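You operate a simulated robot arm through the tools that you are given. There is no shell and no other tool.

You run a simulated two-armed robot. Do the job below in one go: nothing can be reset, and whatever is moved stays where it is left.

Task
Open the white valve, run the one monitor that shows 0/1, then press STOP.
Fine: 25 first, then the two steps of its row; three steps in all; keep half a metre clear of the turning rollers.

It is judged by the outcome, as a careful person would: the job done as asked, and still so three seconds after it is handed in. It fails if anything else is knocked over, pushed out of place, dropped, spilled or broken.

Robot
Two 7-joint arms with two-finger parallel grippers on one trunk that stands fixed in place. Base frame: the origin is at the foot of the trunk, x ahead of it, y to its left, z up. Lengths are in mm, angles in rad, forces in N, time in s.
The left shoulder is at [23, 173, 1487], the right one opposite. With the tool pointing down near the work surface each hand reaches from about 100 to 620 mm from the base axis, measured 20 degrees to its own side. Payload 3.6 kg a hand.
Tool frame (each hand has its own): the origin (TCP) lies between the finger pads and is the grasp point; the fingertips stand 30 mm ahead of it; z points along the fingers, y is the line along which they close. Largest opening 110 mm; finger width 20, thickness 10; the body of the gripper, 48 by 112 mm, starts 55 mm behind the TCP.
Orientation is that of the tool frame in the base frame, as a unit quaternion [w, x, y, z]. With the fingers straight down and closing along the base's y, the tool's x points along the base's -x, its y along +y and its z along -z.

Tools
- The arms move only by the tool step_arm. It takes "left_commands", "right_commands" or both (then of equal length, played together; a hand with none holds still); each is a list of rows, each a list of 3 entries, a list of its own where there are three numbers: the turn, a rotation vector about the base's x, y, z in rad, then the shift along the base's x, y, z in mm, then the gripper command, from -1 (fully open) to 1 (shut), values between in proportion. In form: [[[wx, wy, wz], [dx, dy, dz], claw], ...]. A call has 1 to 20 rows; each row is the pose to reach, as a shift and turn from the pose commanded when the call began. Each row takes 0.2 s and may step no farther than 50 mm and 0.15 rad from the row before; otherwise, or with a gripper value out of range, the whole call is refused. A pose out of reach is approached as far as the arm can. The call stops where the force on the tool passes 40 N (or 10 N more than at its start, if that is more) or the arm is blocked; 0.2 s more then pass. The fingers move at their own pace (about 153 mm/s each) and stop on an object; they squeeze with about 25 N. The grip force told is the motor's: it shows also when the fingers shut on nothing. Time passes only in rows, and 0.2 s behind the last, so rows that repeat a pose let the fingers close. The reply holds the time, the measured pose of the TCP, the force on the tool along the base axes, the opening and the grip force, in the units named above and with some noise, with the torque about the TCP (base axes, N m) and any sound that the robot's microphone picked up.
- Cameras (640 x 400 px; columns grow to the right, rows downward): "scene" is now at [90.9, -38, 1657.1]; the picture's right is [-0.45, -0.89, 0.00], its down [-0.54, 0.27, -0.80] and it looks along [0.71, -0.36, -0.60] (base axes); focal length 319 px, centre (320, 200). "left" rides on the left gripper at [73, -17, -103] in its tool frame; the picture's right is [0.23, 0.97, 0.00], its down [-0.76, 0.18, -0.62] and it looks along [-0.61, 0.14, 0.78] (tool axes); focal length 222 px, centre (320, 200). "right" rides on the right gripper at [72, 17, -103] in its tool frame; the picture's right is [-0.23, 0.97, 0.00], its down [-0.76, -0.18, -0.62] and it looks along [-0.61, -0.14, 0.78] (tool axes); focal length 222 px, centre (320, 200). There is no depth. A picture from a camera that has moved, and an enlarged one, comes with that camera's place and axes in the base frame and with its lens.
- capture(camera): a new picture of that camera. No time passes.
- raise_lower(by): moves the trunk up (or, below 0, down) by that many mm; the arms and the scene camera ride with it, the base frame stays. It gives what a move gives, with no picture.
- pan_tilt(pan, tilt): turns the head with the scene camera to pan (to the left, within 1.501 rad either way) and tilt (down, from -0.506 to 1.204), counted from straight ahead of the robot (the tilt from the chest, where the trunk bows). It gives what a move gives.
- close_up(camera, box): a new picture of the part [left, top, right, bottom] of that camera's present view, enlarged. No time passes.
- hand_in(): hands the job in; it is judged then, once.

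Nothing tells you positions but the pictures and the camera data. Unless the task says otherwise, let go and move clear before handing in.

The tools are called after "Call:" as name(argument=value, ...) on one line, values as JSON. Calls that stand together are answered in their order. step_arm: Moves the arms, as the interface text tells. Its arguments: {"type":"object","properties":{"left_commands":{"type":"array"},"right_commands":{"type":"array"}},"required":[]} The other tools are called the same way: raise_lower (by) moves the trunk up or down; pan_tilt (pan, tilt) turns the head that bears the scene camera; capture (camera) takes a picture; close_up (camera, box) takes an enlarged picture of a part of a camera's view; hand_in () hands the job in.

At the start:

```text
time: 0.0
left_ee_pos: [283.1, 21.7, 1457.7]
left_ee_rot: [0.0, -0.001, 1.0, 0.001]
left_ft_force: [0.5, 0.2, 0.4]
left_moment: [-0.03, 0.04, -0.02]
left_grip_width: 109.8
left_grip_force: 0.0
right_ee_pos: [302.8, -278.8, 1479.5]
right_ee_rot: [0.0, 0.001, 1.0, 0.001]
right_ft_force: [-0.3, -0.1, 0.7]
right_moment: [0.03, 0.0, -0.04]
right_grip_width: 110.0
right_grip_force: 0.0
trunk travel left (down, up): [-600.0, 163.0]
head pan, tilt (commanded): [-0.469, 0.644]
```

scene: 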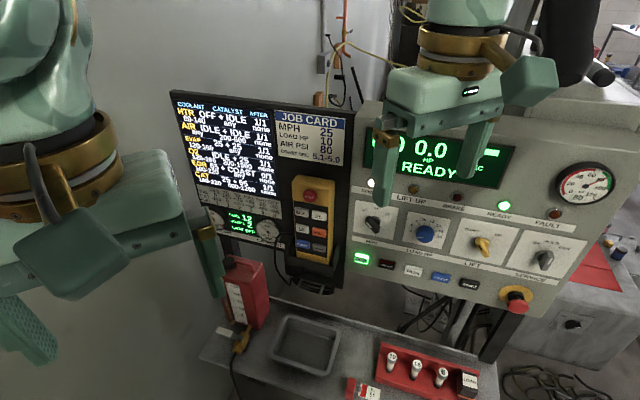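
right: 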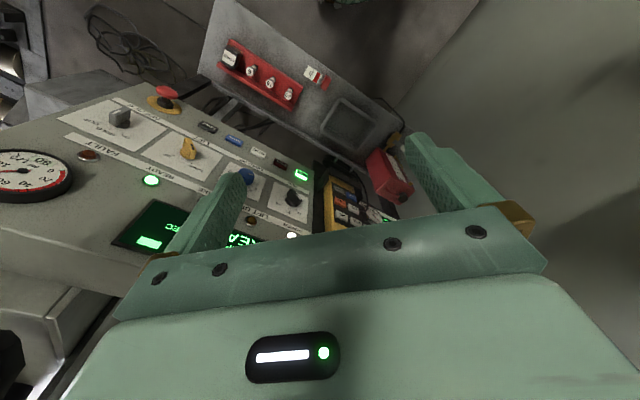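
left: 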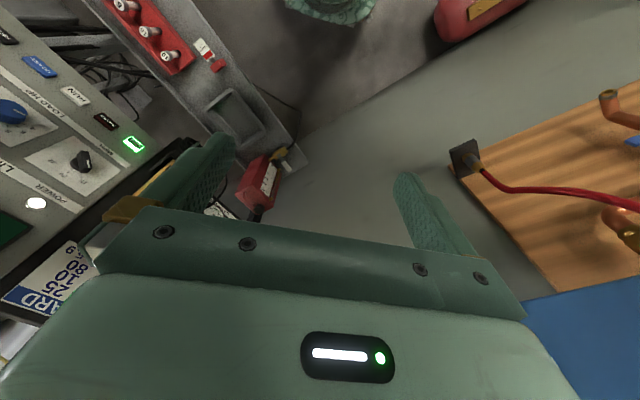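

I see a dynamometer-style control console with a monitor, a job card, a pendant and coloured knobs and buttons. I'll look at the details first, before moving anything.

Call:
close_up(camera="scene", box=[165, 85, 355, 205])

Call:
close_up(camera="scene", box=[190, 170, 350, 270])

Call:
close_up(camera="scene", box=[345, 180, 585, 320])

Call:
close_up(camera="scene", box=[200, 250, 500, 400])

```text
3.33 times, centred on (260, 145) of scene
camera zoom: at [90.9, -38.0, 1657.1], right [-0.45, -0.89, 0.0], down [-0.54, 0.27, -0.8], along [0.71, -0.36, -0.6], focal length 1063 px, centre (520, 383)
```

zoom: 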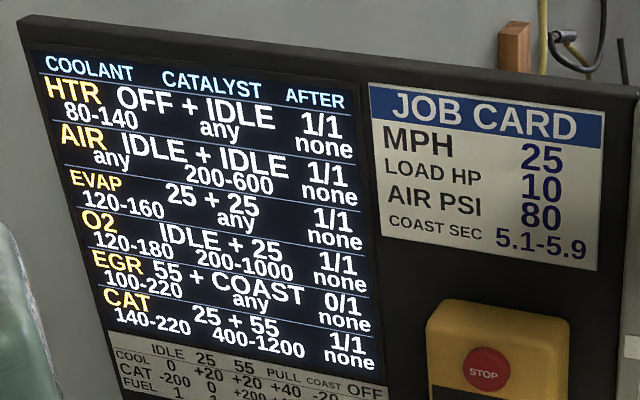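

```text
4.00 times, centred on (270, 220) of scene
camera zoom: at [90.9, -38.0, 1657.1], right [-0.45, -0.89, 0.0], down [-0.54, 0.27, -0.8], along [0.71, -0.36, -0.6], focal length 1275 px, centre (520, 120)
```

zoom: 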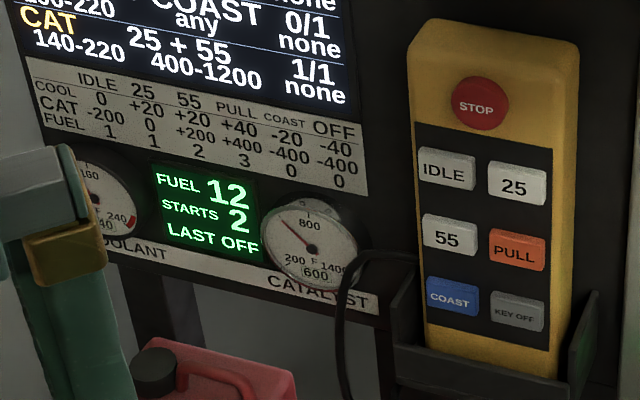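

```text
2.67 times, centred on (465, 250) of scene
camera zoom: at [90.9, -38.0, 1657.1], right [-0.45, -0.89, 0.0], down [-0.54, 0.27, -0.8], along [0.71, -0.36, -0.6], focal length 850 px, centre (-67, 67)
```

zoom: 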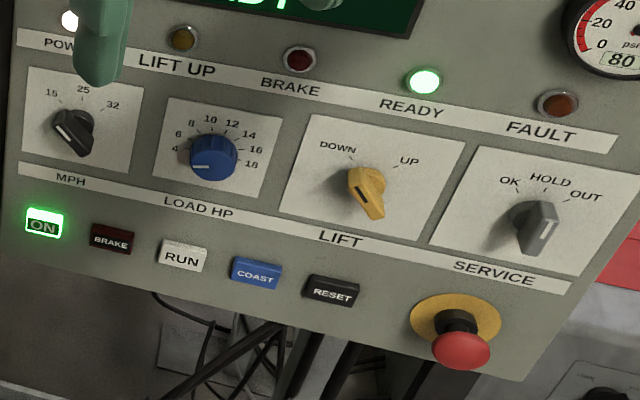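

```text
2.13 times, centred on (350, 325) of scene
camera zoom: at [90.9, -38.0, 1657.1], right [-0.45, -0.89, 0.0], down [-0.54, 0.27, -0.8], along [0.71, -0.36, -0.6], focal length 680 px, centre (256, -67)
```

zoom: 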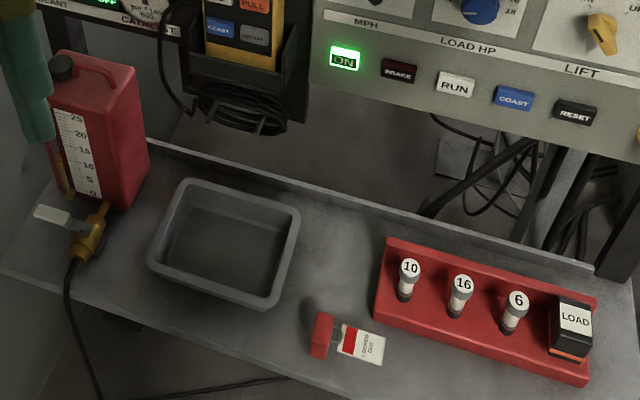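

The row with 0/1 is EGR: 55 + COAST, coolant 100-220, so the pendant sequence looks like 25, 55, COAST, then STOP. I still have to find the white valve and the rollers, and read the gauges, so I'll look around.

Call:
pan_tilt(pan=0.6, tilt=0.8)

Call:
capture(camera="scene")

Call:
pan_tilt(pan=0.0, tilt=0.3)

Call:
capture(camera="scene")

Call:
pan_tilt(pan=1.3, tilt=0.7)

Call:
capture(camera="scene")

Call:
pan_tilt(pan=-1.4, tilt=0.7)

Call:
capture(camera="scene")

Call:
pan_tilt(pan=-0.8, tilt=0.3)

Call:
capture(camera="scene")

```text
time: 1.3
left_ee_pos: [284.4, 22.9, 1457.8]
left_ee_rot: [0.0, -0.001, 1.0, 0.0]
left_ft_force: [0.5, -0.3, 0.6]
left_moment: [-0.02, -0.01, 0.0]
left_grip_width: 110.0
left_grip_force: 0.0
right_ee_pos: [301.3, -280.5, 1479.6]
right_ee_rot: [0.0, 0.001, 1.0, 0.001]
right_ft_force: [0.1, -0.3, 0.2]
right_moment: [0.01, 0.01, -0.01]
right_grip_width: 110.1
right_grip_force: 0.0
trunk travel left (down, up): [-600.0, 163.0]
head pan, tilt (commanded): [0.6, 0.799]
```

```text
taken
camera scene: at [79.9, 46.9, 1644.1], right [0.56, -0.83, 0.0], down [-0.59, -0.4, -0.7], along [0.58, 0.39, -0.72], focal length 319 px, centre (320, 200)
```

scene: 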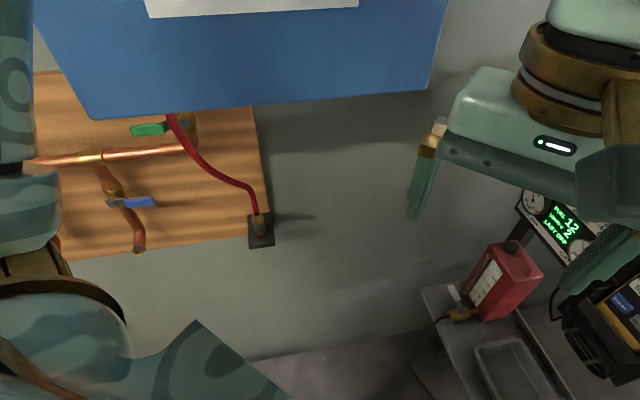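

```text
time: 2.3
left_ee_pos: [284.1, 20.9, 1458.0]
left_ee_rot: [0.0, -0.001, 1.0, 0.0]
left_ft_force: [0.3, 1.0, -0.6]
left_moment: [-0.01, 0.02, 0.01]
left_grip_width: 109.7
left_grip_force: 0.0
right_ee_pos: [301.2, -279.8, 1479.3]
right_ee_rot: [0.0, -0.001, 1.0, 0.001]
right_ft_force: [0.3, -0.2, 0.6]
right_moment: [-0.03, 0.01, 0.03]
right_grip_width: 110.1
right_grip_force: 0.2
trunk travel left (down, up): [-600.0, 163.0]
head pan, tilt (commanded): [0.0, 0.3]
```

```text
taken
camera scene: at [106.7, 1.6, 1688.4], right [0.0, -1.0, 0.0], down [-0.3, 0.0, -0.95], along [0.95, 0.0, -0.3], focal length 319 px, centre (320, 200)
```

scene: 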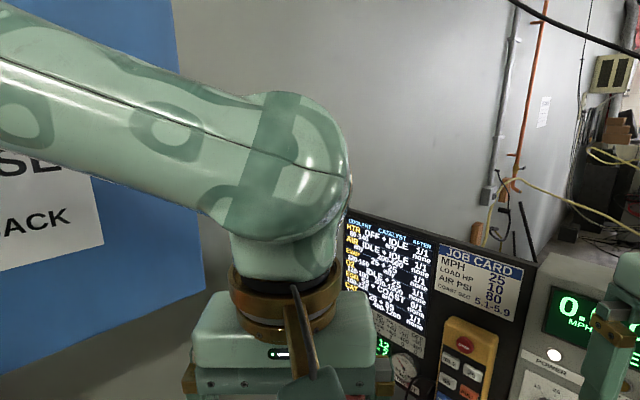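

```text
time: 3.8
left_ee_pos: [284.3, 20.6, 1458.1]
left_ee_rot: [0.0, -0.001, 1.0, 0.0]
left_ft_force: [0.2, 1.2, 0.0]
left_moment: [0.01, 0.0, 0.0]
left_grip_width: 109.9
left_grip_force: 0.2
right_ee_pos: [302.0, -278.5, 1479.3]
right_ee_rot: [-0.001, 0.0, 1.0, 0.0]
right_ft_force: [-0.1, 0.1, -0.9]
right_moment: [-0.01, 0.0, 0.0]
right_grip_width: 110.0
right_grip_force: 0.1
trunk travel left (down, up): [-600.0, 163.0]
head pan, tilt (commanded): [1.3, 0.7]
```

```text
taken
camera scene: at [36.1, 83.2, 1652.4], right [0.96, -0.27, 0.0], down [-0.17, -0.62, -0.77], along [0.2, 0.74, -0.64], focal length 319 px, centre (320, 200)
```

scene: 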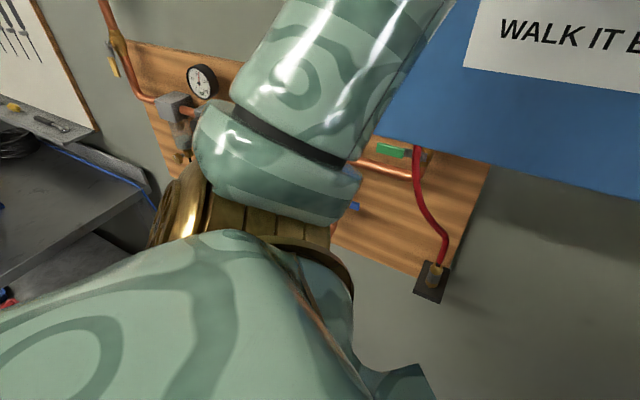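

```text
time: 6.2
left_ee_pos: [284.9, 21.0, 1457.8]
left_ee_rot: [0.001, -0.001, 1.0, 0.0]
left_ft_force: [-0.6, -0.3, -1.3]
left_moment: [-0.01, 0.03, 0.0]
left_grip_width: 109.9
left_grip_force: 0.0
right_ee_pos: [302.8, -278.5, 1478.8]
right_ee_rot: [0.0, 0.001, 1.0, 0.001]
right_ft_force: [0.0, 1.0, -1.2]
right_moment: [-0.02, 0.0, -0.01]
right_grip_width: 110.1
right_grip_force: 0.0
trunk travel left (down, up): [-600.0, 163.0]
head pan, tilt (commanded): [-1.4, 0.7]
```

```text
taken
camera scene: at [27.9, -82.3, 1652.4], right [-0.99, -0.17, 0.0], down [-0.11, 0.63, -0.76], along [0.13, -0.75, -0.64], focal length 319 px, centre (320, 200)
```

scene: 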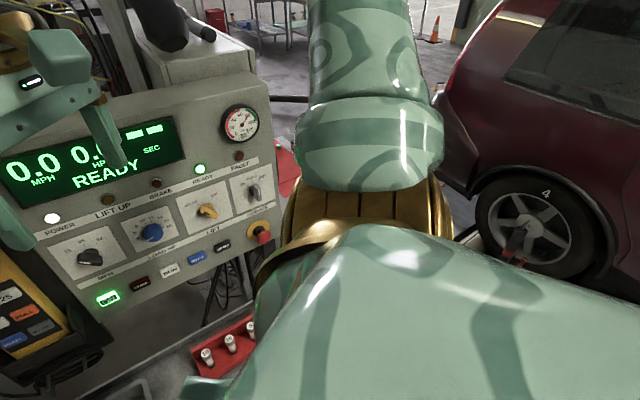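

```text
time: 7.2
left_ee_pos: [284.4, 21.6, 1457.1]
left_ee_rot: [0.0, -0.001, 1.0, 0.0]
left_ft_force: [0.3, 0.3, -0.3]
left_moment: [-0.01, -0.04, 0.0]
left_grip_width: 109.8
left_grip_force: 0.0
right_ee_pos: [302.6, -280.2, 1479.1]
right_ee_rot: [0.0, 0.001, 1.0, 0.001]
right_ft_force: [0.0, -0.9, 0.1]
right_moment: [0.04, -0.05, 0.02]
right_grip_width: 110.3
right_grip_force: 0.0
trunk travel left (down, up): [-600.0, 163.0]
head pan, tilt (commanded): [-0.799, 0.3]
```

```text
taken
camera scene: at [78.3, -65.6, 1688.4], right [-0.72, -0.7, 0.0], down [-0.21, 0.21, -0.95], along [0.67, -0.69, -0.3], focal length 319 px, centre (320, 200)
```

scene: 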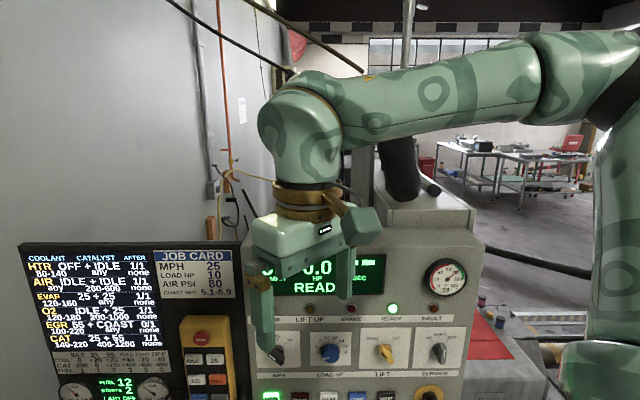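

The copper-pipe board on my left has coloured valve handles, and the car on the right sits on rollers. The left arm hides part of the board, so I'll look closer from several head angles.

Call:
pan_tilt(pan=0.9, tilt=0.9)

Call:
capture(camera="scene")

Call:
pan_tilt(pan=1.5, tilt=0.6)

Call:
capture(camera="scene")

Call:
capture(camera="left")

```text
time: 8.9
left_ee_pos: [283.7, 21.7, 1456.8]
left_ee_rot: [0.0, -0.001, 1.0, 0.0]
left_ft_force: [0.5, -0.4, -0.1]
left_moment: [-0.01, 0.02, 0.03]
left_grip_width: 110.1
left_grip_force: 0.1
right_ee_pos: [302.5, -279.1, 1478.4]
right_ee_rot: [0.0, 0.0, 1.0, 0.001]
right_ft_force: [0.2, -0.4, -0.5]
right_moment: [-0.03, 0.01, 0.0]
right_grip_width: 109.9
right_grip_force: 0.0
trunk travel left (down, up): [-600.0, 163.0]
head pan, tilt (commanded): [0.901, 0.901]
```

```text
taken
camera scene: at [60.2, 60.6, 1636.2], right [0.78, -0.62, 0.0], down [-0.49, -0.61, -0.62], along [0.39, 0.49, -0.78], focal length 319 px, centre (320, 200)
```

scene: 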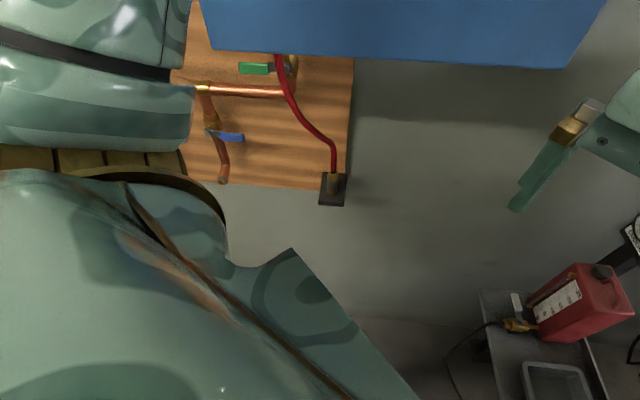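

```text
time: 9.9
left_ee_pos: [284.9, 21.9, 1457.4]
left_ee_rot: [0.0, -0.001, 1.0, 0.0]
left_ft_force: [0.3, 0.7, -0.2]
left_moment: [-0.01, -0.03, 0.01]
left_grip_width: 110.2
left_grip_force: 0.0
right_ee_pos: [302.1, -279.2, 1479.2]
right_ee_rot: [0.0, 0.0, 1.0, 0.0]
right_ft_force: [1.1, -0.4, -0.2]
right_moment: [-0.03, 0.02, -0.04]
right_grip_width: 110.3
right_grip_force: 0.1
trunk travel left (down, up): [-600.0, 163.0]
head pan, tilt (commanded): [1.499, 0.6]
```

```text
taken
camera scene: at [19.7, 89.5, 1661.0], right [1.0, -0.07, 0.0], down [-0.04, -0.56, -0.82], along [0.06, 0.82, -0.57], focal length 319 px, centre (320, 200)
```

scene: 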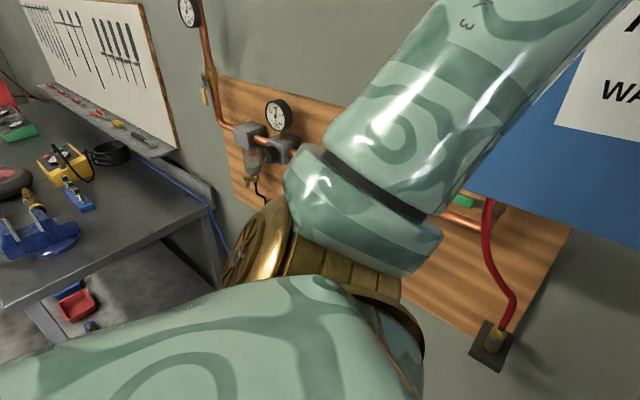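

```text
taken
camera left: at [212.3, 4.9, 1559.8], right [-0.23, 0.97, 0.0], down [0.76, 0.18, 0.62], along [0.61, 0.14, -0.78], focal length 222 px, centre (320, 200)
```

left: 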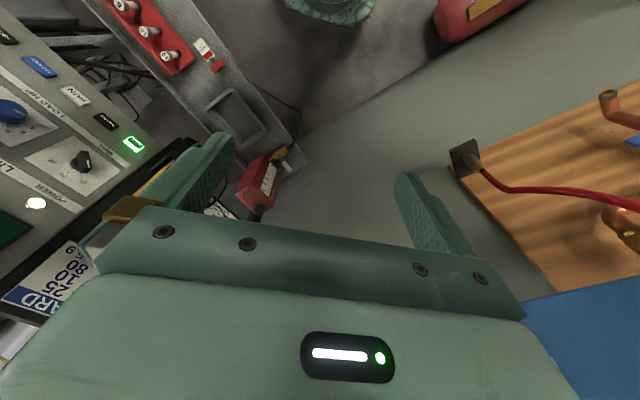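

The board with the copper pipes is roughly at x≈400, y≈430, z≈1050 and up, and the left forearm hides its middle. I'll spin the left wrist in place so its camera faces the board.

Call:
step_arm(left_commands=[[[0, 0, 0.15], [0, 0, 0], -1], [[0, 0, 0.3], [0, 0, 0], -1], [[0, 0, 0.45], [0, 0, 0], -1], [[0, 0, 0.6], [0, 0, 0], -1], [[0, 0, 0.75], [0, 0, 0], -1], [[0, 0, 0.9], [0, 0, 0], -1], [[0, 0, 1.05], [0, 0, 0], -1]])

Call:
capture(camera="left")

Call:
capture(camera="right")

```text
time: 11.5
left_ee_pos: [283.6, 22.3, 1456.9]
left_ee_rot: [0.0, -0.503, 0.864, 0.0]
left_ft_force: [0.2, 0.6, -0.8]
left_moment: [0.03, -0.01, -0.05]
left_grip_width: 110.2
left_grip_force: 0.0
right_ee_pos: [302.2, -280.1, 1479.6]
right_ee_rot: [0.0, 0.0, 1.0, 0.001]
right_ft_force: [-0.1, -0.1, 0.1]
right_moment: [-0.02, 0.01, -0.02]
right_grip_width: 110.0
right_grip_force: 0.0
trunk travel left (down, up): [-600.0, 163.0]
head pan, tilt (commanded): [1.499, 0.6]
```

```text
taken
camera left: at [263.4, -49.1, 1560.2], right [-0.96, 0.28, 0.0], down [0.22, 0.75, 0.62], along [0.18, 0.6, -0.78], focal length 222 px, centre (320, 200)
```

left: 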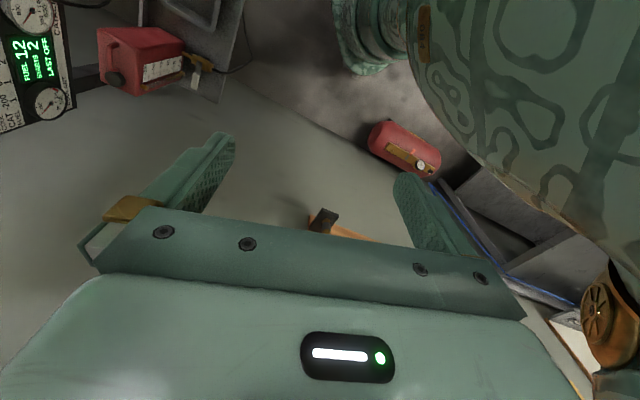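

```text
taken
camera right: at [229.8, -263.2, 1582.7], right [0.23, 0.97, 0.0], down [0.76, -0.18, 0.62], along [0.61, -0.14, -0.78], focal length 222 px, centre (320, 200)
```

right: 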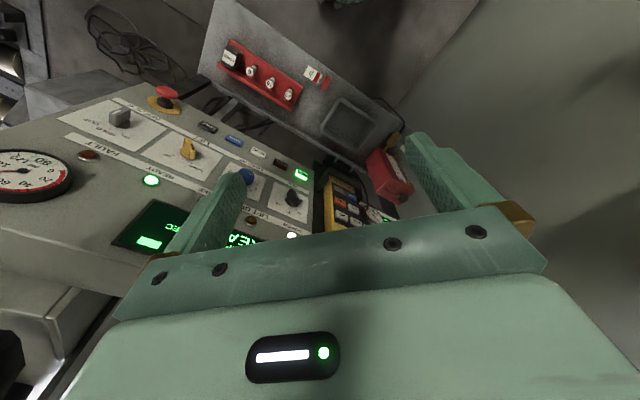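

The blue hanging sign's lower edge runs about from [387,130,1493] to [169,351,1493], in front of the board, and I must not touch it. The wall stands at about 45°. I'll lower the left hand straight down to uncover the middle of the board.

Call:
step_arm(left_commands=[[[0, 0, 0], [0, 0, -50], -1], [[0, 0, 0], [0, 0, -100], -1], [[0, 0, 0], [0, 0, -150], -1], [[0, 0, 0], [0, 0, -200], -1], [[0, 0, 0], [0, 0, -250], -1], [[0, 0, 0], [0, 0, -300], -1]])

Call:
capture(camera="scene")

Call:
capture(camera="left")

Call:
pan_tilt(pan=1.0, tilt=0.6)

Call:
capture(camera="scene")

```text
time: 12.9
left_ee_pos: [286.9, 19.6, 1159.6]
left_ee_rot: [0.001, -0.501, 0.865, 0.0]
left_ft_force: [0.4, -0.1, 0.6]
left_moment: [-0.02, 0.01, -0.03]
left_grip_width: 109.9
left_grip_force: 0.0
right_ee_pos: [302.6, -280.6, 1478.8]
right_ee_rot: [0.0, 0.0, 1.0, 0.001]
right_ft_force: [0.0, -0.5, -0.1]
right_moment: [0.03, 0.03, -0.03]
right_grip_width: 109.9
right_grip_force: 0.0
trunk travel left (down, up): [-600.0, 163.0]
head pan, tilt (commanded): [1.499, 0.6]
```

```text
taken
camera scene: at [19.9, 88.5, 1661.1], right [1.0, -0.07, 0.0], down [-0.04, -0.56, -0.83], along [0.06, 0.82, -0.56], focal length 319 px, centre (320, 200)
```

scene: 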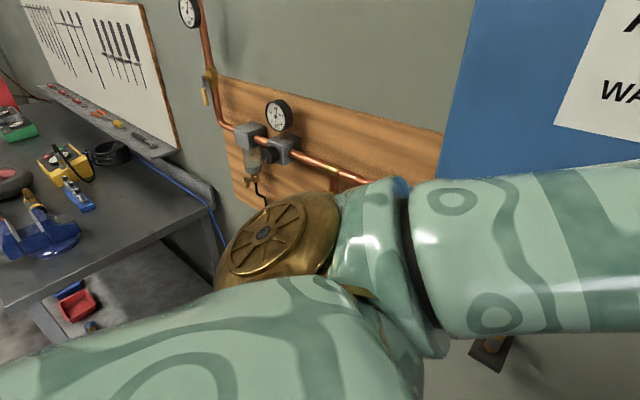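

```text
taken
camera left: at [265.6, -50.7, 1261.9], right [-0.96, 0.29, 0.0], down [0.22, 0.75, 0.62], along [0.18, 0.6, -0.78], focal length 222 px, centre (320, 200)
```

left: 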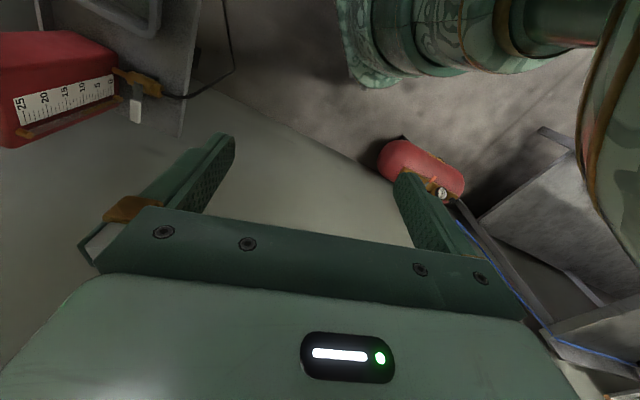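

```text
time: 13.8
left_ee_pos: [286.0, 20.6, 1161.5]
left_ee_rot: [0.0, -0.501, 0.865, 0.0]
left_ft_force: [0.2, -0.2, -0.5]
left_moment: [-0.03, 0.0, 0.01]
left_grip_width: 110.2
left_grip_force: 0.0
right_ee_pos: [303.1, -279.9, 1478.7]
right_ee_rot: [0.0, 0.0, 1.0, 0.001]
right_ft_force: [0.4, -0.5, 0.3]
right_moment: [0.01, 0.04, -0.01]
right_grip_width: 110.1
right_grip_force: 0.0
trunk travel left (down, up): [-600.0, 163.0]
head pan, tilt (commanded): [1.0, 0.6]
```

```text
taken
camera scene: at [60.9, 75.8, 1661.0], right [0.84, -0.54, 0.0], down [-0.3, -0.48, -0.83], along [0.44, 0.69, -0.56], focal length 319 px, centre (320, 200)
```

scene: 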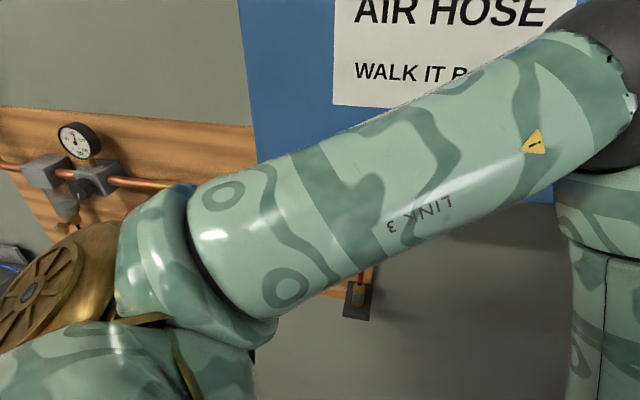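

The blue sign reads "AIR HOSE / WALK IT BACK", and the forearm still hides the middle of the board. I'll tilt the left hand level below the sign so its own camera looks at the board.

Call:
step_arm(left_commands=[[[0.13, -0.075, 0], [8, 13, 0], -1], [[0.26, -0.149, 0], [15, 26, 0], -1], [[0.39, -0.224, 0], [23, 39, 0], -1], [[0.52, -0.299, 0], [30, 52, 0], -1], [[0.65, -0.374, 0], [38, 65, 0], -1], [[0.78, -0.448, 0], [45, 78, 0], -1], [[0.91, -0.523, 0], [53, 91, 0], -1], [[1.04, -0.598, 0], [60, 104, 0], -1], [[1.17, -0.672, 0], [68, 117, 0], -1], [[1.27, -0.73, 0], [75, 130, 0], -1]])

Call:
capture(camera="left")

Call:
capture(camera="scene")

```text
time: 16.2
left_ee_pos: [524.3, 192.5, 1103.3]
left_ee_rot: [0.627, -0.396, 0.585, 0.328]
left_ft_force: [-0.2, -0.1, 0.1]
left_moment: [0.0, 0.01, 0.04]
left_grip_width: 109.9
left_grip_force: 0.0
left hand out of reach, approached as far as the arm can: row 1, 2, 3, 4, 5, 6, 7, 8, 9, 10
right_ee_pos: [303.7, -279.6, 1478.4]
right_ee_rot: [-0.001, -0.001, 1.0, 0.001]
right_ft_force: [0.4, -0.1, 0.9]
right_moment: [0.0, 0.05, 0.01]
right_grip_width: 109.9
right_grip_force: 0.0
trunk travel left (down, up): [-600.0, 163.0]
head pan, tilt (commanded): [1.0, 0.6]
stopped in row 10 (left hand): the arm was blocked; the commanded pose is now the measured one
```

```text
taken
camera left: at [497.2, 90.8, 1031.6], right [-0.83, 0.45, -0.33], down [-0.52, -0.43, 0.74], along [0.19, 0.79, 0.59], focal length 222 px, centre (320, 200)
```

left: 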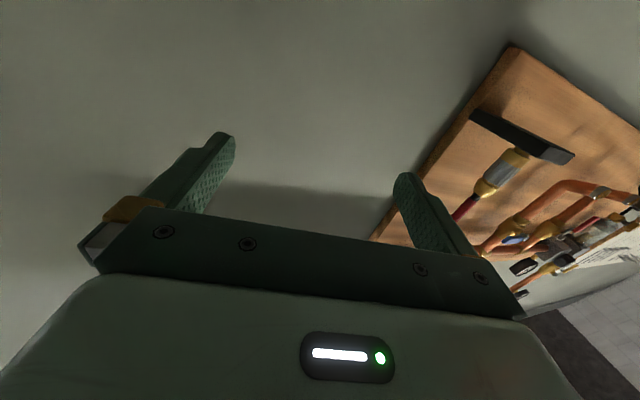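

```text
taken
camera scene: at [63.6, 75.1, 1661.0], right [0.84, -0.54, 0.0], down [-0.31, -0.48, -0.82], along [0.44, 0.69, -0.57], focal length 319 px, centre (320, 200)
```

scene: 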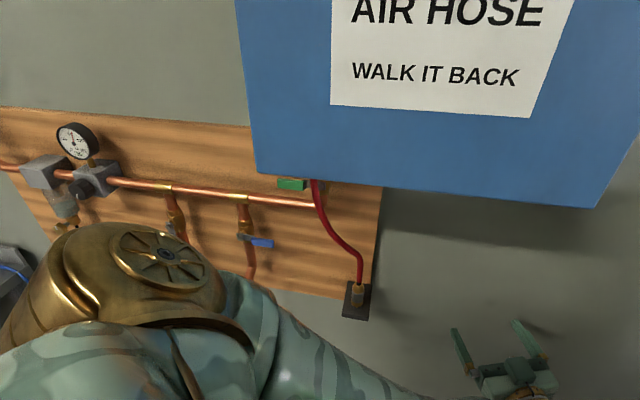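

The hand ended up further out than I asked, at [524,192,1103], with no contact force. The board is now mostly visible, so I'll zoom in on the drops.

Call:
close_up(camera="scene", box=[120, 150, 400, 325])

Call:
close_up(camera="left", box=[440, 40, 640, 300])

Call:
close_up(camera="scene", box=[0, 100, 200, 240])

```text
2.29 times, centred on (260, 238) of scene
camera zoom: at [63.6, 75.1, 1661.0], right [0.84, -0.54, 0.0], down [-0.31, -0.48, -0.82], along [0.44, 0.69, -0.57], focal length 729 px, centre (457, 114)
```

zoom: 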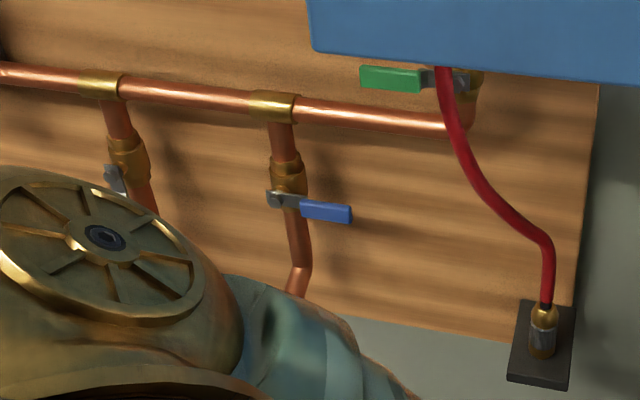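

```text
1.54 times, centred on (540, 170) of left
camera zoom: at [497.2, 90.8, 1031.6], right [-0.83, 0.45, -0.33], down [-0.52, -0.43, 0.74], along [0.19, 0.79, 0.59], focal length 342 px, centre (-18, 246)
```

zoom: 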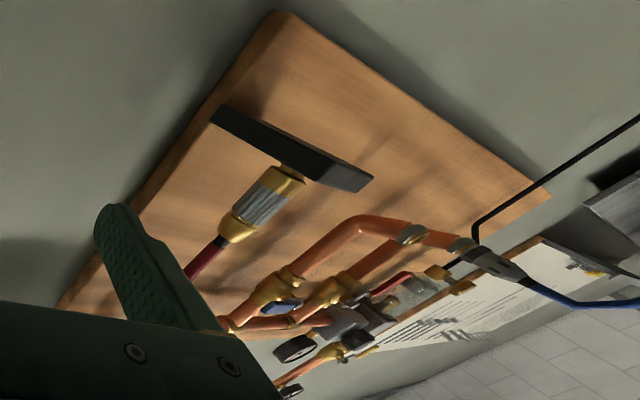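

```text
2.86 times, centred on (100, 170) of scene
camera zoom: at [63.6, 75.1, 1661.0], right [0.84, -0.54, 0.0], down [-0.31, -0.48, -0.82], along [0.44, 0.69, -0.57], focal length 911 px, centre (949, 286)
```

zoom: 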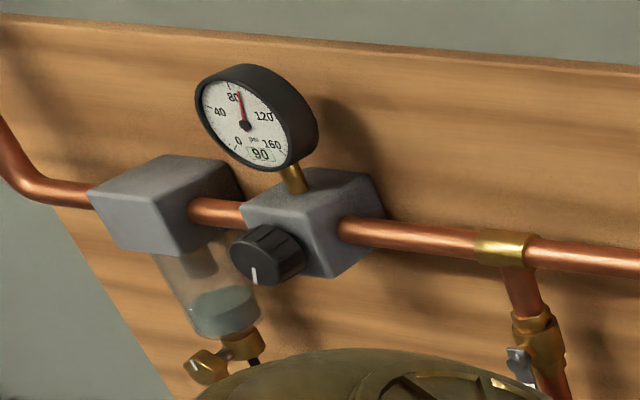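

Board handles so far: yellow on the riser, something red on drop 1, blue on drop 2 and green at the hose. None is clearly white, but the brass fitting at the red can has a white tab, so I'll look there and check the other spots.

Call:
pan_tilt(pan=-0.2, tilt=0.75)

Call:
capture(camera="scene")

Call:
close_up(camera="left", box=[540, 180, 640, 300])

```text
time: 17.6
left_ee_pos: [520.1, 194.0, 1103.1]
left_ee_rot: [0.627, -0.396, 0.586, 0.328]
left_ft_force: [-0.7, -0.8, -0.5]
left_moment: [-0.02, -0.04, 0.02]
left_grip_width: 109.9
left_grip_force: 0.0
right_ee_pos: [301.6, -279.3, 1478.6]
right_ee_rot: [0.0, 0.001, 1.0, 0.0]
right_ft_force: [0.6, -0.2, 0.3]
right_moment: [-0.01, -0.01, -0.01]
right_grip_width: 110.1
right_grip_force: 0.0
trunk travel left (down, up): [-600.0, 163.0]
head pan, tilt (commanded): [-0.201, 0.75]
```

```text
taken
camera scene: at [94.4, -14.9, 1648.1], right [-0.2, -0.98, 0.0], down [-0.67, 0.14, -0.73], along [0.72, -0.14, -0.68], focal length 319 px, centre (320, 200)
```

scene: 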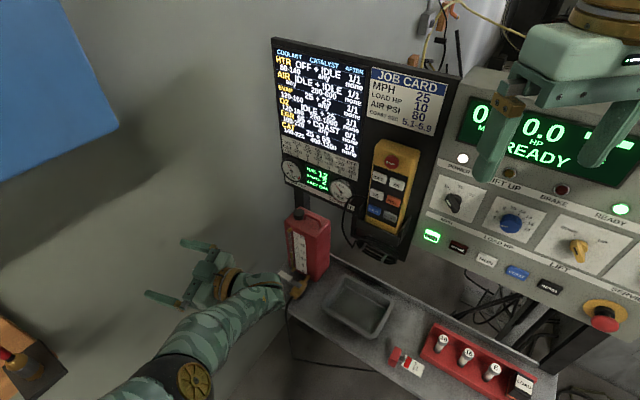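

```text
3.33 times, centred on (590, 240) of left
camera zoom: at [494.8, 91.0, 1031.5], right [-0.83, 0.45, -0.33], down [-0.53, -0.43, 0.74], along [0.19, 0.79, 0.59], focal length 740 px, centre (-580, 67)
```

zoom: 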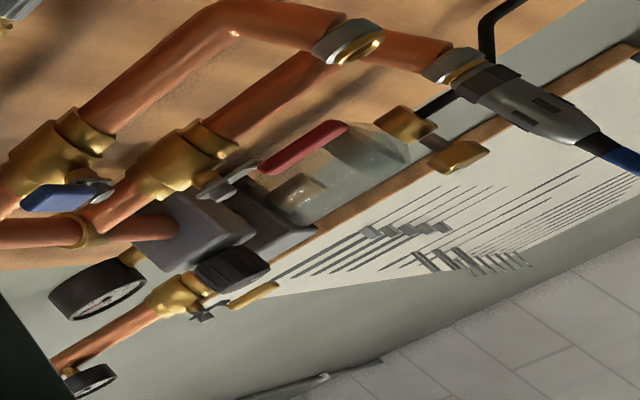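

The board's handles are yellow, red, blue and green, so the white valve isn't there. The left forearm now passes close to the red can, so I'll check that first.

Call:
close_up(camera="scene", box=[140, 195, 380, 345])

Call:
close_up(camera="scene", box=[270, 140, 430, 240])

Call:
close_up(camera="right", box=[310, 100, 450, 230])

```text
2.67 times, centred on (260, 270) of scene
camera zoom: at [94.4, -14.9, 1648.1], right [-0.2, -0.98, 0.0], down [-0.67, 0.14, -0.73], along [0.72, -0.14, -0.68], focal length 850 px, centre (480, 13)
```

zoom: 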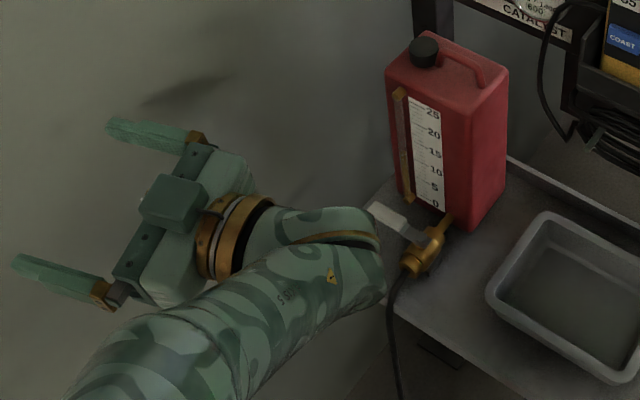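

```text
4.00 times, centred on (350, 190) of scene
camera zoom: at [94.4, -14.9, 1648.1], right [-0.2, -0.98, 0.0], down [-0.67, 0.14, -0.73], along [0.72, -0.14, -0.68], focal length 1275 px, centre (200, 240)
```

zoom: 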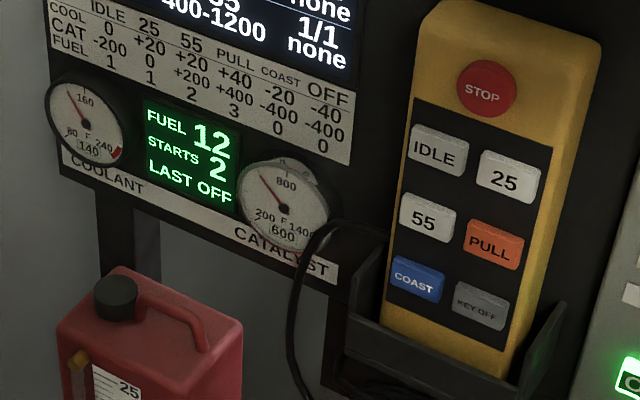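

```text
3.08 times, centred on (380, 165) of right
camera zoom: at [229.6, -263.1, 1582.8], right [0.23, 0.97, 0.0], down [0.76, -0.18, 0.62], along [0.61, -0.14, -0.78], focal length 684 px, centre (135, 308)
```

zoom: 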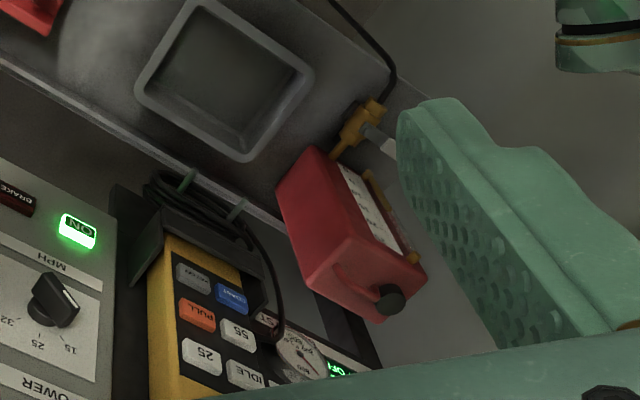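

The white valve is the brass fuel valve at the foot of the red can, near [648,-64,754]. Its white lever stands across the pipe, so it is closed. Coolant reads 140, catalyst 600 and fuel 12. I'll bring the left hand back to tool-down, away from the wall.

Call:
step_arm(left_commands=[[[-0.13, 0.075, 0], [-10, -20, 5], -1], [[-0.26, 0.149, 0], [-15, -40, 10], -1], [[-0.39, 0.224, 0], [-20, -60, 15], -1], [[-0.52, 0.299, 0], [-25, -75, 20], -1], [[-0.65, 0.374, 0], [-30, -90, 30], -1], [[-0.78, 0.448, 0], [-35, -105, 40], -1], [[-0.91, 0.523, 0], [-40, -115, 50], -1], [[-1.04, 0.598, 0], [-40, -125, 50], -1], [[-1.17, 0.672, 0], [-40, -135, 50], -1], [[-1.3, 0.747, 0], [-40, -145, 50], -1]])

Call:
capture(camera="left")

Call:
capture(camera="scene")

```text
time: 19.8
left_ee_pos: [546.7, 5.3, 1131.3]
left_ee_rot: [0.023, -0.548, 0.836, 0.027]
left_ft_force: [-0.8, 0.4, 0.6]
left_moment: [0.02, -0.02, -0.02]
left_grip_width: 110.5
left_grip_force: 0.1
left hand out of reach, approached as far as the arm can: row 1, 2, 3, 4, 5, 6, 7, 8, 9, 10
right_ee_pos: [302.3, -278.9, 1478.6]
right_ee_rot: [0.001, 0.0, 1.0, 0.001]
right_ft_force: [1.1, -0.4, -0.5]
right_moment: [-0.01, -0.01, 0.01]
right_grip_width: 110.2
right_grip_force: 0.1
trunk travel left (down, up): [-600.0, 163.0]
head pan, tilt (commanded): [-0.201, 0.75]
```

```text
taken
camera left: at [532.1, -74.3, 1228.2], right [-0.98, 0.18, 0.0], down [0.13, 0.72, 0.68], along [0.12, 0.67, -0.74], focal length 222 px, centre (320, 200)
```

left: 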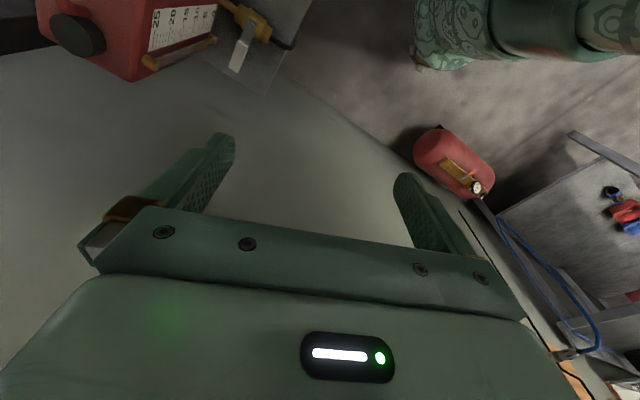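

```text
taken
camera scene: at [94.7, -15.2, 1648.1], right [-0.2, -0.98, 0.0], down [-0.67, 0.14, -0.73], along [0.72, -0.15, -0.68], focal length 319 px, centre (320, 200)
```

scene: 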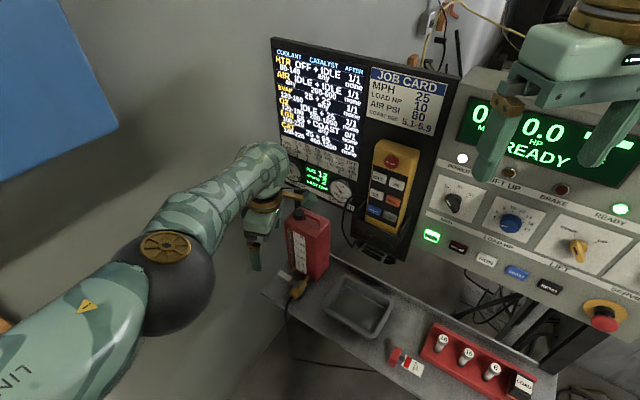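

The arm reports itself near its limits with this wrist yaw. I'll unwind the yaw and bring the hand a bit right, staying well above the can.

Call:
step_arm(left_commands=[[[0, 0, -0.15], [0, 0, 10], -1], [[0, 0, -0.3], [0, 0, 20], -1], [[0, 0, -0.45], [0, -10, 30], -1], [[0, 0, -0.6], [0, -20, 40], -1], [[0, 0, -0.75], [0, -30, 40], -1], [[0, 0, -0.9], [0, -40, 40], -1], [[0, 0, -1.05], [0, -50, 40], -1]])

Call:
capture(camera="left")

Call:
capture(camera="scene")

```text
time: 21.4
left_ee_pos: [569.8, 1.2, 1169.5]
left_ee_rot: [0.033, -0.054, 0.998, 0.011]
left_ft_force: [0.4, -0.7, -0.1]
left_moment: [0.0, -0.03, -0.02]
left_grip_width: 110.1
left_grip_force: 0.0
left hand out of reach, approached as far as the arm can: row 1, 2, 3, 4, 5, 6, 7
right_ee_pos: [301.8, -279.9, 1479.1]
right_ee_rot: [0.0, 0.0, 1.0, -0.001]
right_ft_force: [0.1, 0.0, -0.2]
right_moment: [-0.01, 0.03, -0.01]
right_grip_width: 109.8
right_grip_force: 0.0
trunk travel left (down, up): [-600.0, 163.0]
head pan, tilt (commanded): [-0.201, 0.75]
```

```text
taken
camera left: at [493.1, -25.1, 1266.1], right [-0.33, 0.94, 0.0], down [0.69, 0.24, 0.68], along [0.64, 0.23, -0.74], focal length 222 px, centre (320, 200)
```

left: 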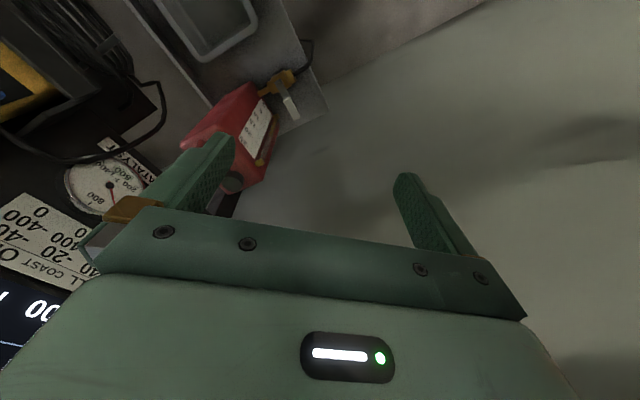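

```text
taken
camera scene: at [94.7, -15.0, 1648.1], right [-0.2, -0.98, 0.0], down [-0.67, 0.14, -0.73], along [0.72, -0.15, -0.68], focal length 319 px, centre (320, 200)
```

scene: 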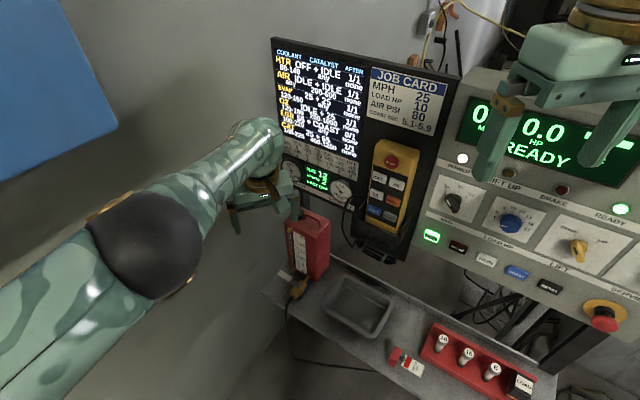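

The left arm has settled into an odd elbow posture. I'll look at it before commanding more.

Call:
pan_tilt(pan=0.7, tilt=0.6)

Call:
capture(camera="scene")

Call:
pan_tilt(pan=1.4, tilt=0.8)

Call:
capture(camera="scene")

```text
time: 22.6
left_ee_pos: [570.5, 1.3, 1168.6]
left_ee_rot: [0.034, -0.057, 0.998, 0.01]
left_ft_force: [0.3, 0.0, 0.3]
left_moment: [0.0, 0.0, -0.01]
left_grip_width: 110.0
left_grip_force: 0.1
right_ee_pos: [301.8, -278.6, 1478.5]
right_ee_rot: [0.0, 0.0, 1.0, 0.001]
right_ft_force: [-0.8, 0.8, 0.1]
right_moment: [0.0, 0.04, 0.01]
right_grip_width: 109.9
right_grip_force: 0.1
trunk travel left (down, up): [-600.0, 163.0]
head pan, tilt (commanded): [0.7, 0.6]
```

```text
taken
camera scene: at [81.1, 58.2, 1661.0], right [0.64, -0.77, 0.0], down [-0.43, -0.36, -0.82], along [0.63, 0.53, -0.57], focal length 319 px, centre (320, 200)
```

scene: 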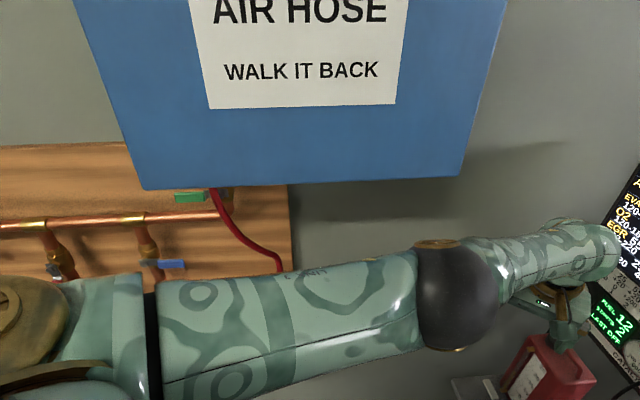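

```text
time: 23.7
left_ee_pos: [569.9, 1.0, 1169.1]
left_ee_rot: [0.034, -0.056, 0.998, 0.01]
left_ft_force: [-0.9, 0.1, -0.1]
left_moment: [-0.01, -0.01, 0.0]
left_grip_width: 110.0
left_grip_force: 0.0
right_ee_pos: [302.3, -279.1, 1479.7]
right_ee_rot: [0.0, 0.0, 1.0, 0.002]
right_ft_force: [-0.3, -0.2, -0.1]
right_moment: [0.02, -0.03, 0.01]
right_grip_width: 109.9
right_grip_force: 0.1
trunk travel left (down, up): [-600.0, 163.0]
head pan, tilt (commanded): [1.4, 0.799]
```

```text
taken
camera scene: at [27.3, 80.8, 1644.2], right [0.99, -0.17, 0.0], down [-0.12, -0.71, -0.7], along [0.12, 0.69, -0.72], focal length 319 px, centre (320, 200)
```

scene: 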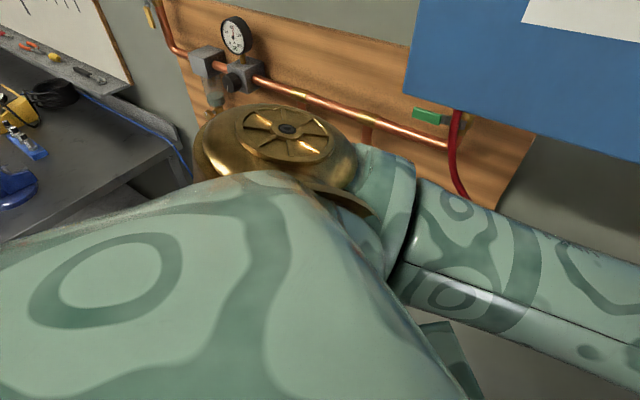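

The arm is nearly straight, and the white valve needs an extended reach anyway. I'll zoom in on the valve from the left camera to fix its geometry.

Call:
close_up(camera="left", box=[180, 20, 380, 200])

Call:
pan_tilt(pan=-0.1, tilt=0.85)

Call:
close_up(camera="scene", box=[220, 140, 420, 300])

```text
2.22 times, centred on (280, 110) of left
camera zoom: at [493.2, -25.5, 1266.0], right [-0.34, 0.94, 0.0], down [0.69, 0.25, 0.68], along [0.64, 0.23, -0.74], focal length 494 px, centre (409, 400)
```

zoom: 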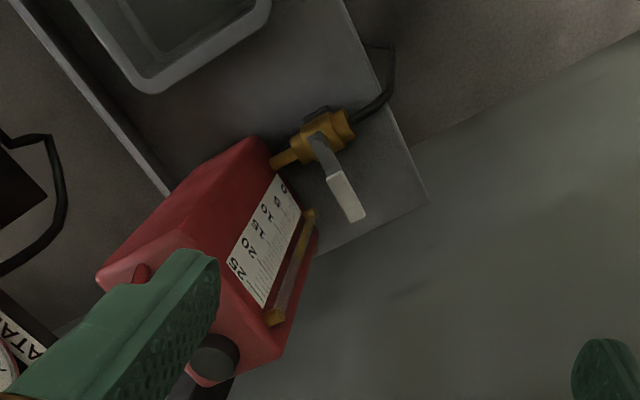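

```text
time: 25.3
left_ee_pos: [570.7, 1.0, 1168.1]
left_ee_rot: [0.034, -0.057, 0.998, 0.01]
left_ft_force: [-0.6, -0.4, 0.3]
left_moment: [0.03, -0.02, 0.0]
left_grip_width: 110.0
left_grip_force: 0.1
right_ee_pos: [301.9, -279.3, 1478.9]
right_ee_rot: [0.0, 0.0, 1.0, 0.001]
right_ft_force: [0.4, 0.4, 0.2]
right_moment: [0.02, 0.04, 0.02]
right_grip_width: 109.9
right_grip_force: 0.1
trunk travel left (down, up): [-600.0, 163.0]
head pan, tilt (commanded): [-0.099, 0.85]
```

```text
2.50 times, centred on (320, 220) of scene
camera zoom: at [91.3, -6.4, 1640.1], right [-0.1, -1.0, 0.0], down [-0.75, 0.07, -0.66], along [0.66, -0.06, -0.75], focal length 797 px, centre (320, 150)
```

zoom: 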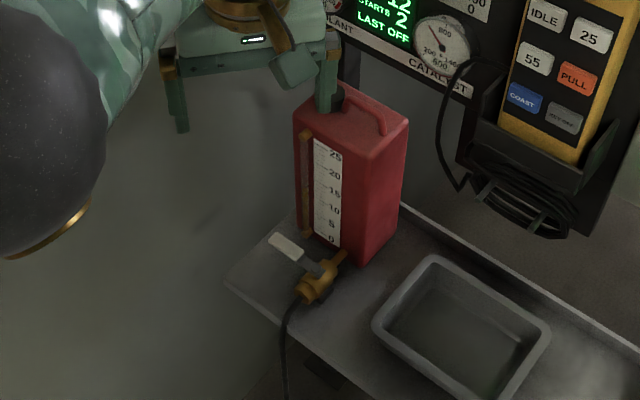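

The white lever's pivot is near [648,-58,770] and its tip near [705,-8,770], parallel to the can's scale face. The pipe runs from the can toward (-0.7,+0.7), so opening means swinging the tip toward the hose side. I'll lower the trunk by 200 mm for reach; both hands have free space below.

Call:
raise_lower(by=-100)

Call:
capture(camera="scene")

Call:
capture(camera="left")

Call:
capture(camera="right")

```text
time: 26.6
left_ee_pos: [570.2, 1.9, 1057.3]
left_ee_rot: [0.024, -0.056, 0.998, 0.011]
left_ft_force: [0.2, 0.4, -0.5]
left_moment: [0.0, 0.02, -0.01]
left_grip_width: 110.2
left_grip_force: 0.1
right_ee_pos: [301.9, -279.2, 1379.1]
right_ee_rot: [0.0, 0.001, 1.0, 0.001]
right_ft_force: [0.8, -0.2, -0.8]
right_moment: [0.02, 0.02, -0.01]
right_grip_width: 109.7
right_grip_force: 0.1
trunk travel left (down, up): [-500.0, 263.0]
head pan, tilt (commanded): [-0.099, 0.85]
```

```text
taken
camera scene: at [100.5, -6.3, 1539.8], right [-0.1, -1.0, 0.0], down [-0.75, 0.07, -0.66], along [0.66, -0.07, -0.75], focal length 319 px, centre (320, 200)
```

scene: 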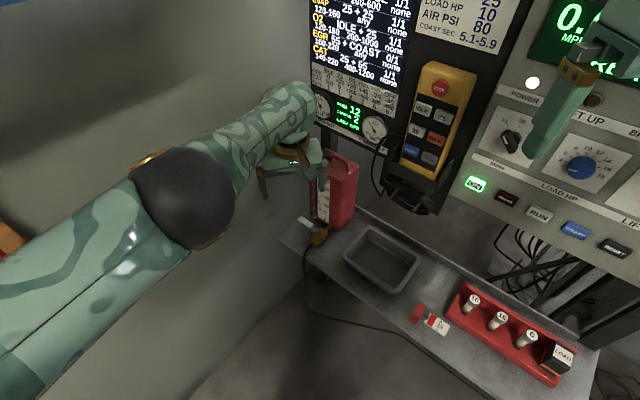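

```text
taken
camera left: at [495.7, -25.4, 1156.1], right [-0.34, 0.94, 0.01], down [0.71, 0.25, 0.66], along [0.62, 0.23, -0.75], focal length 222 px, centre (320, 200)
```

left: 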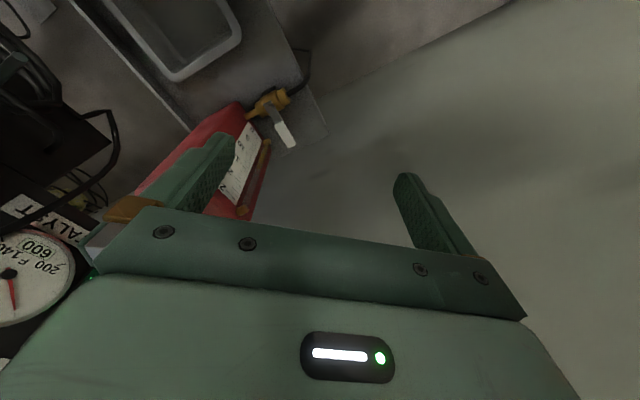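

```text
taken
camera right: at [229.5, -263.2, 1482.9], right [0.23, 0.97, 0.0], down [0.76, -0.18, 0.62], along [0.61, -0.14, -0.78], focal length 222 px, centre (320, 200)
```

right: 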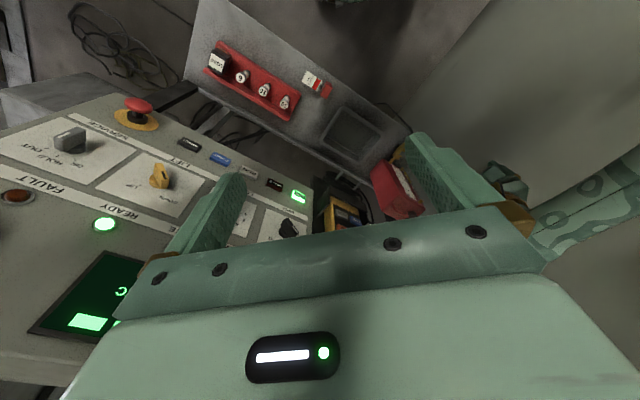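

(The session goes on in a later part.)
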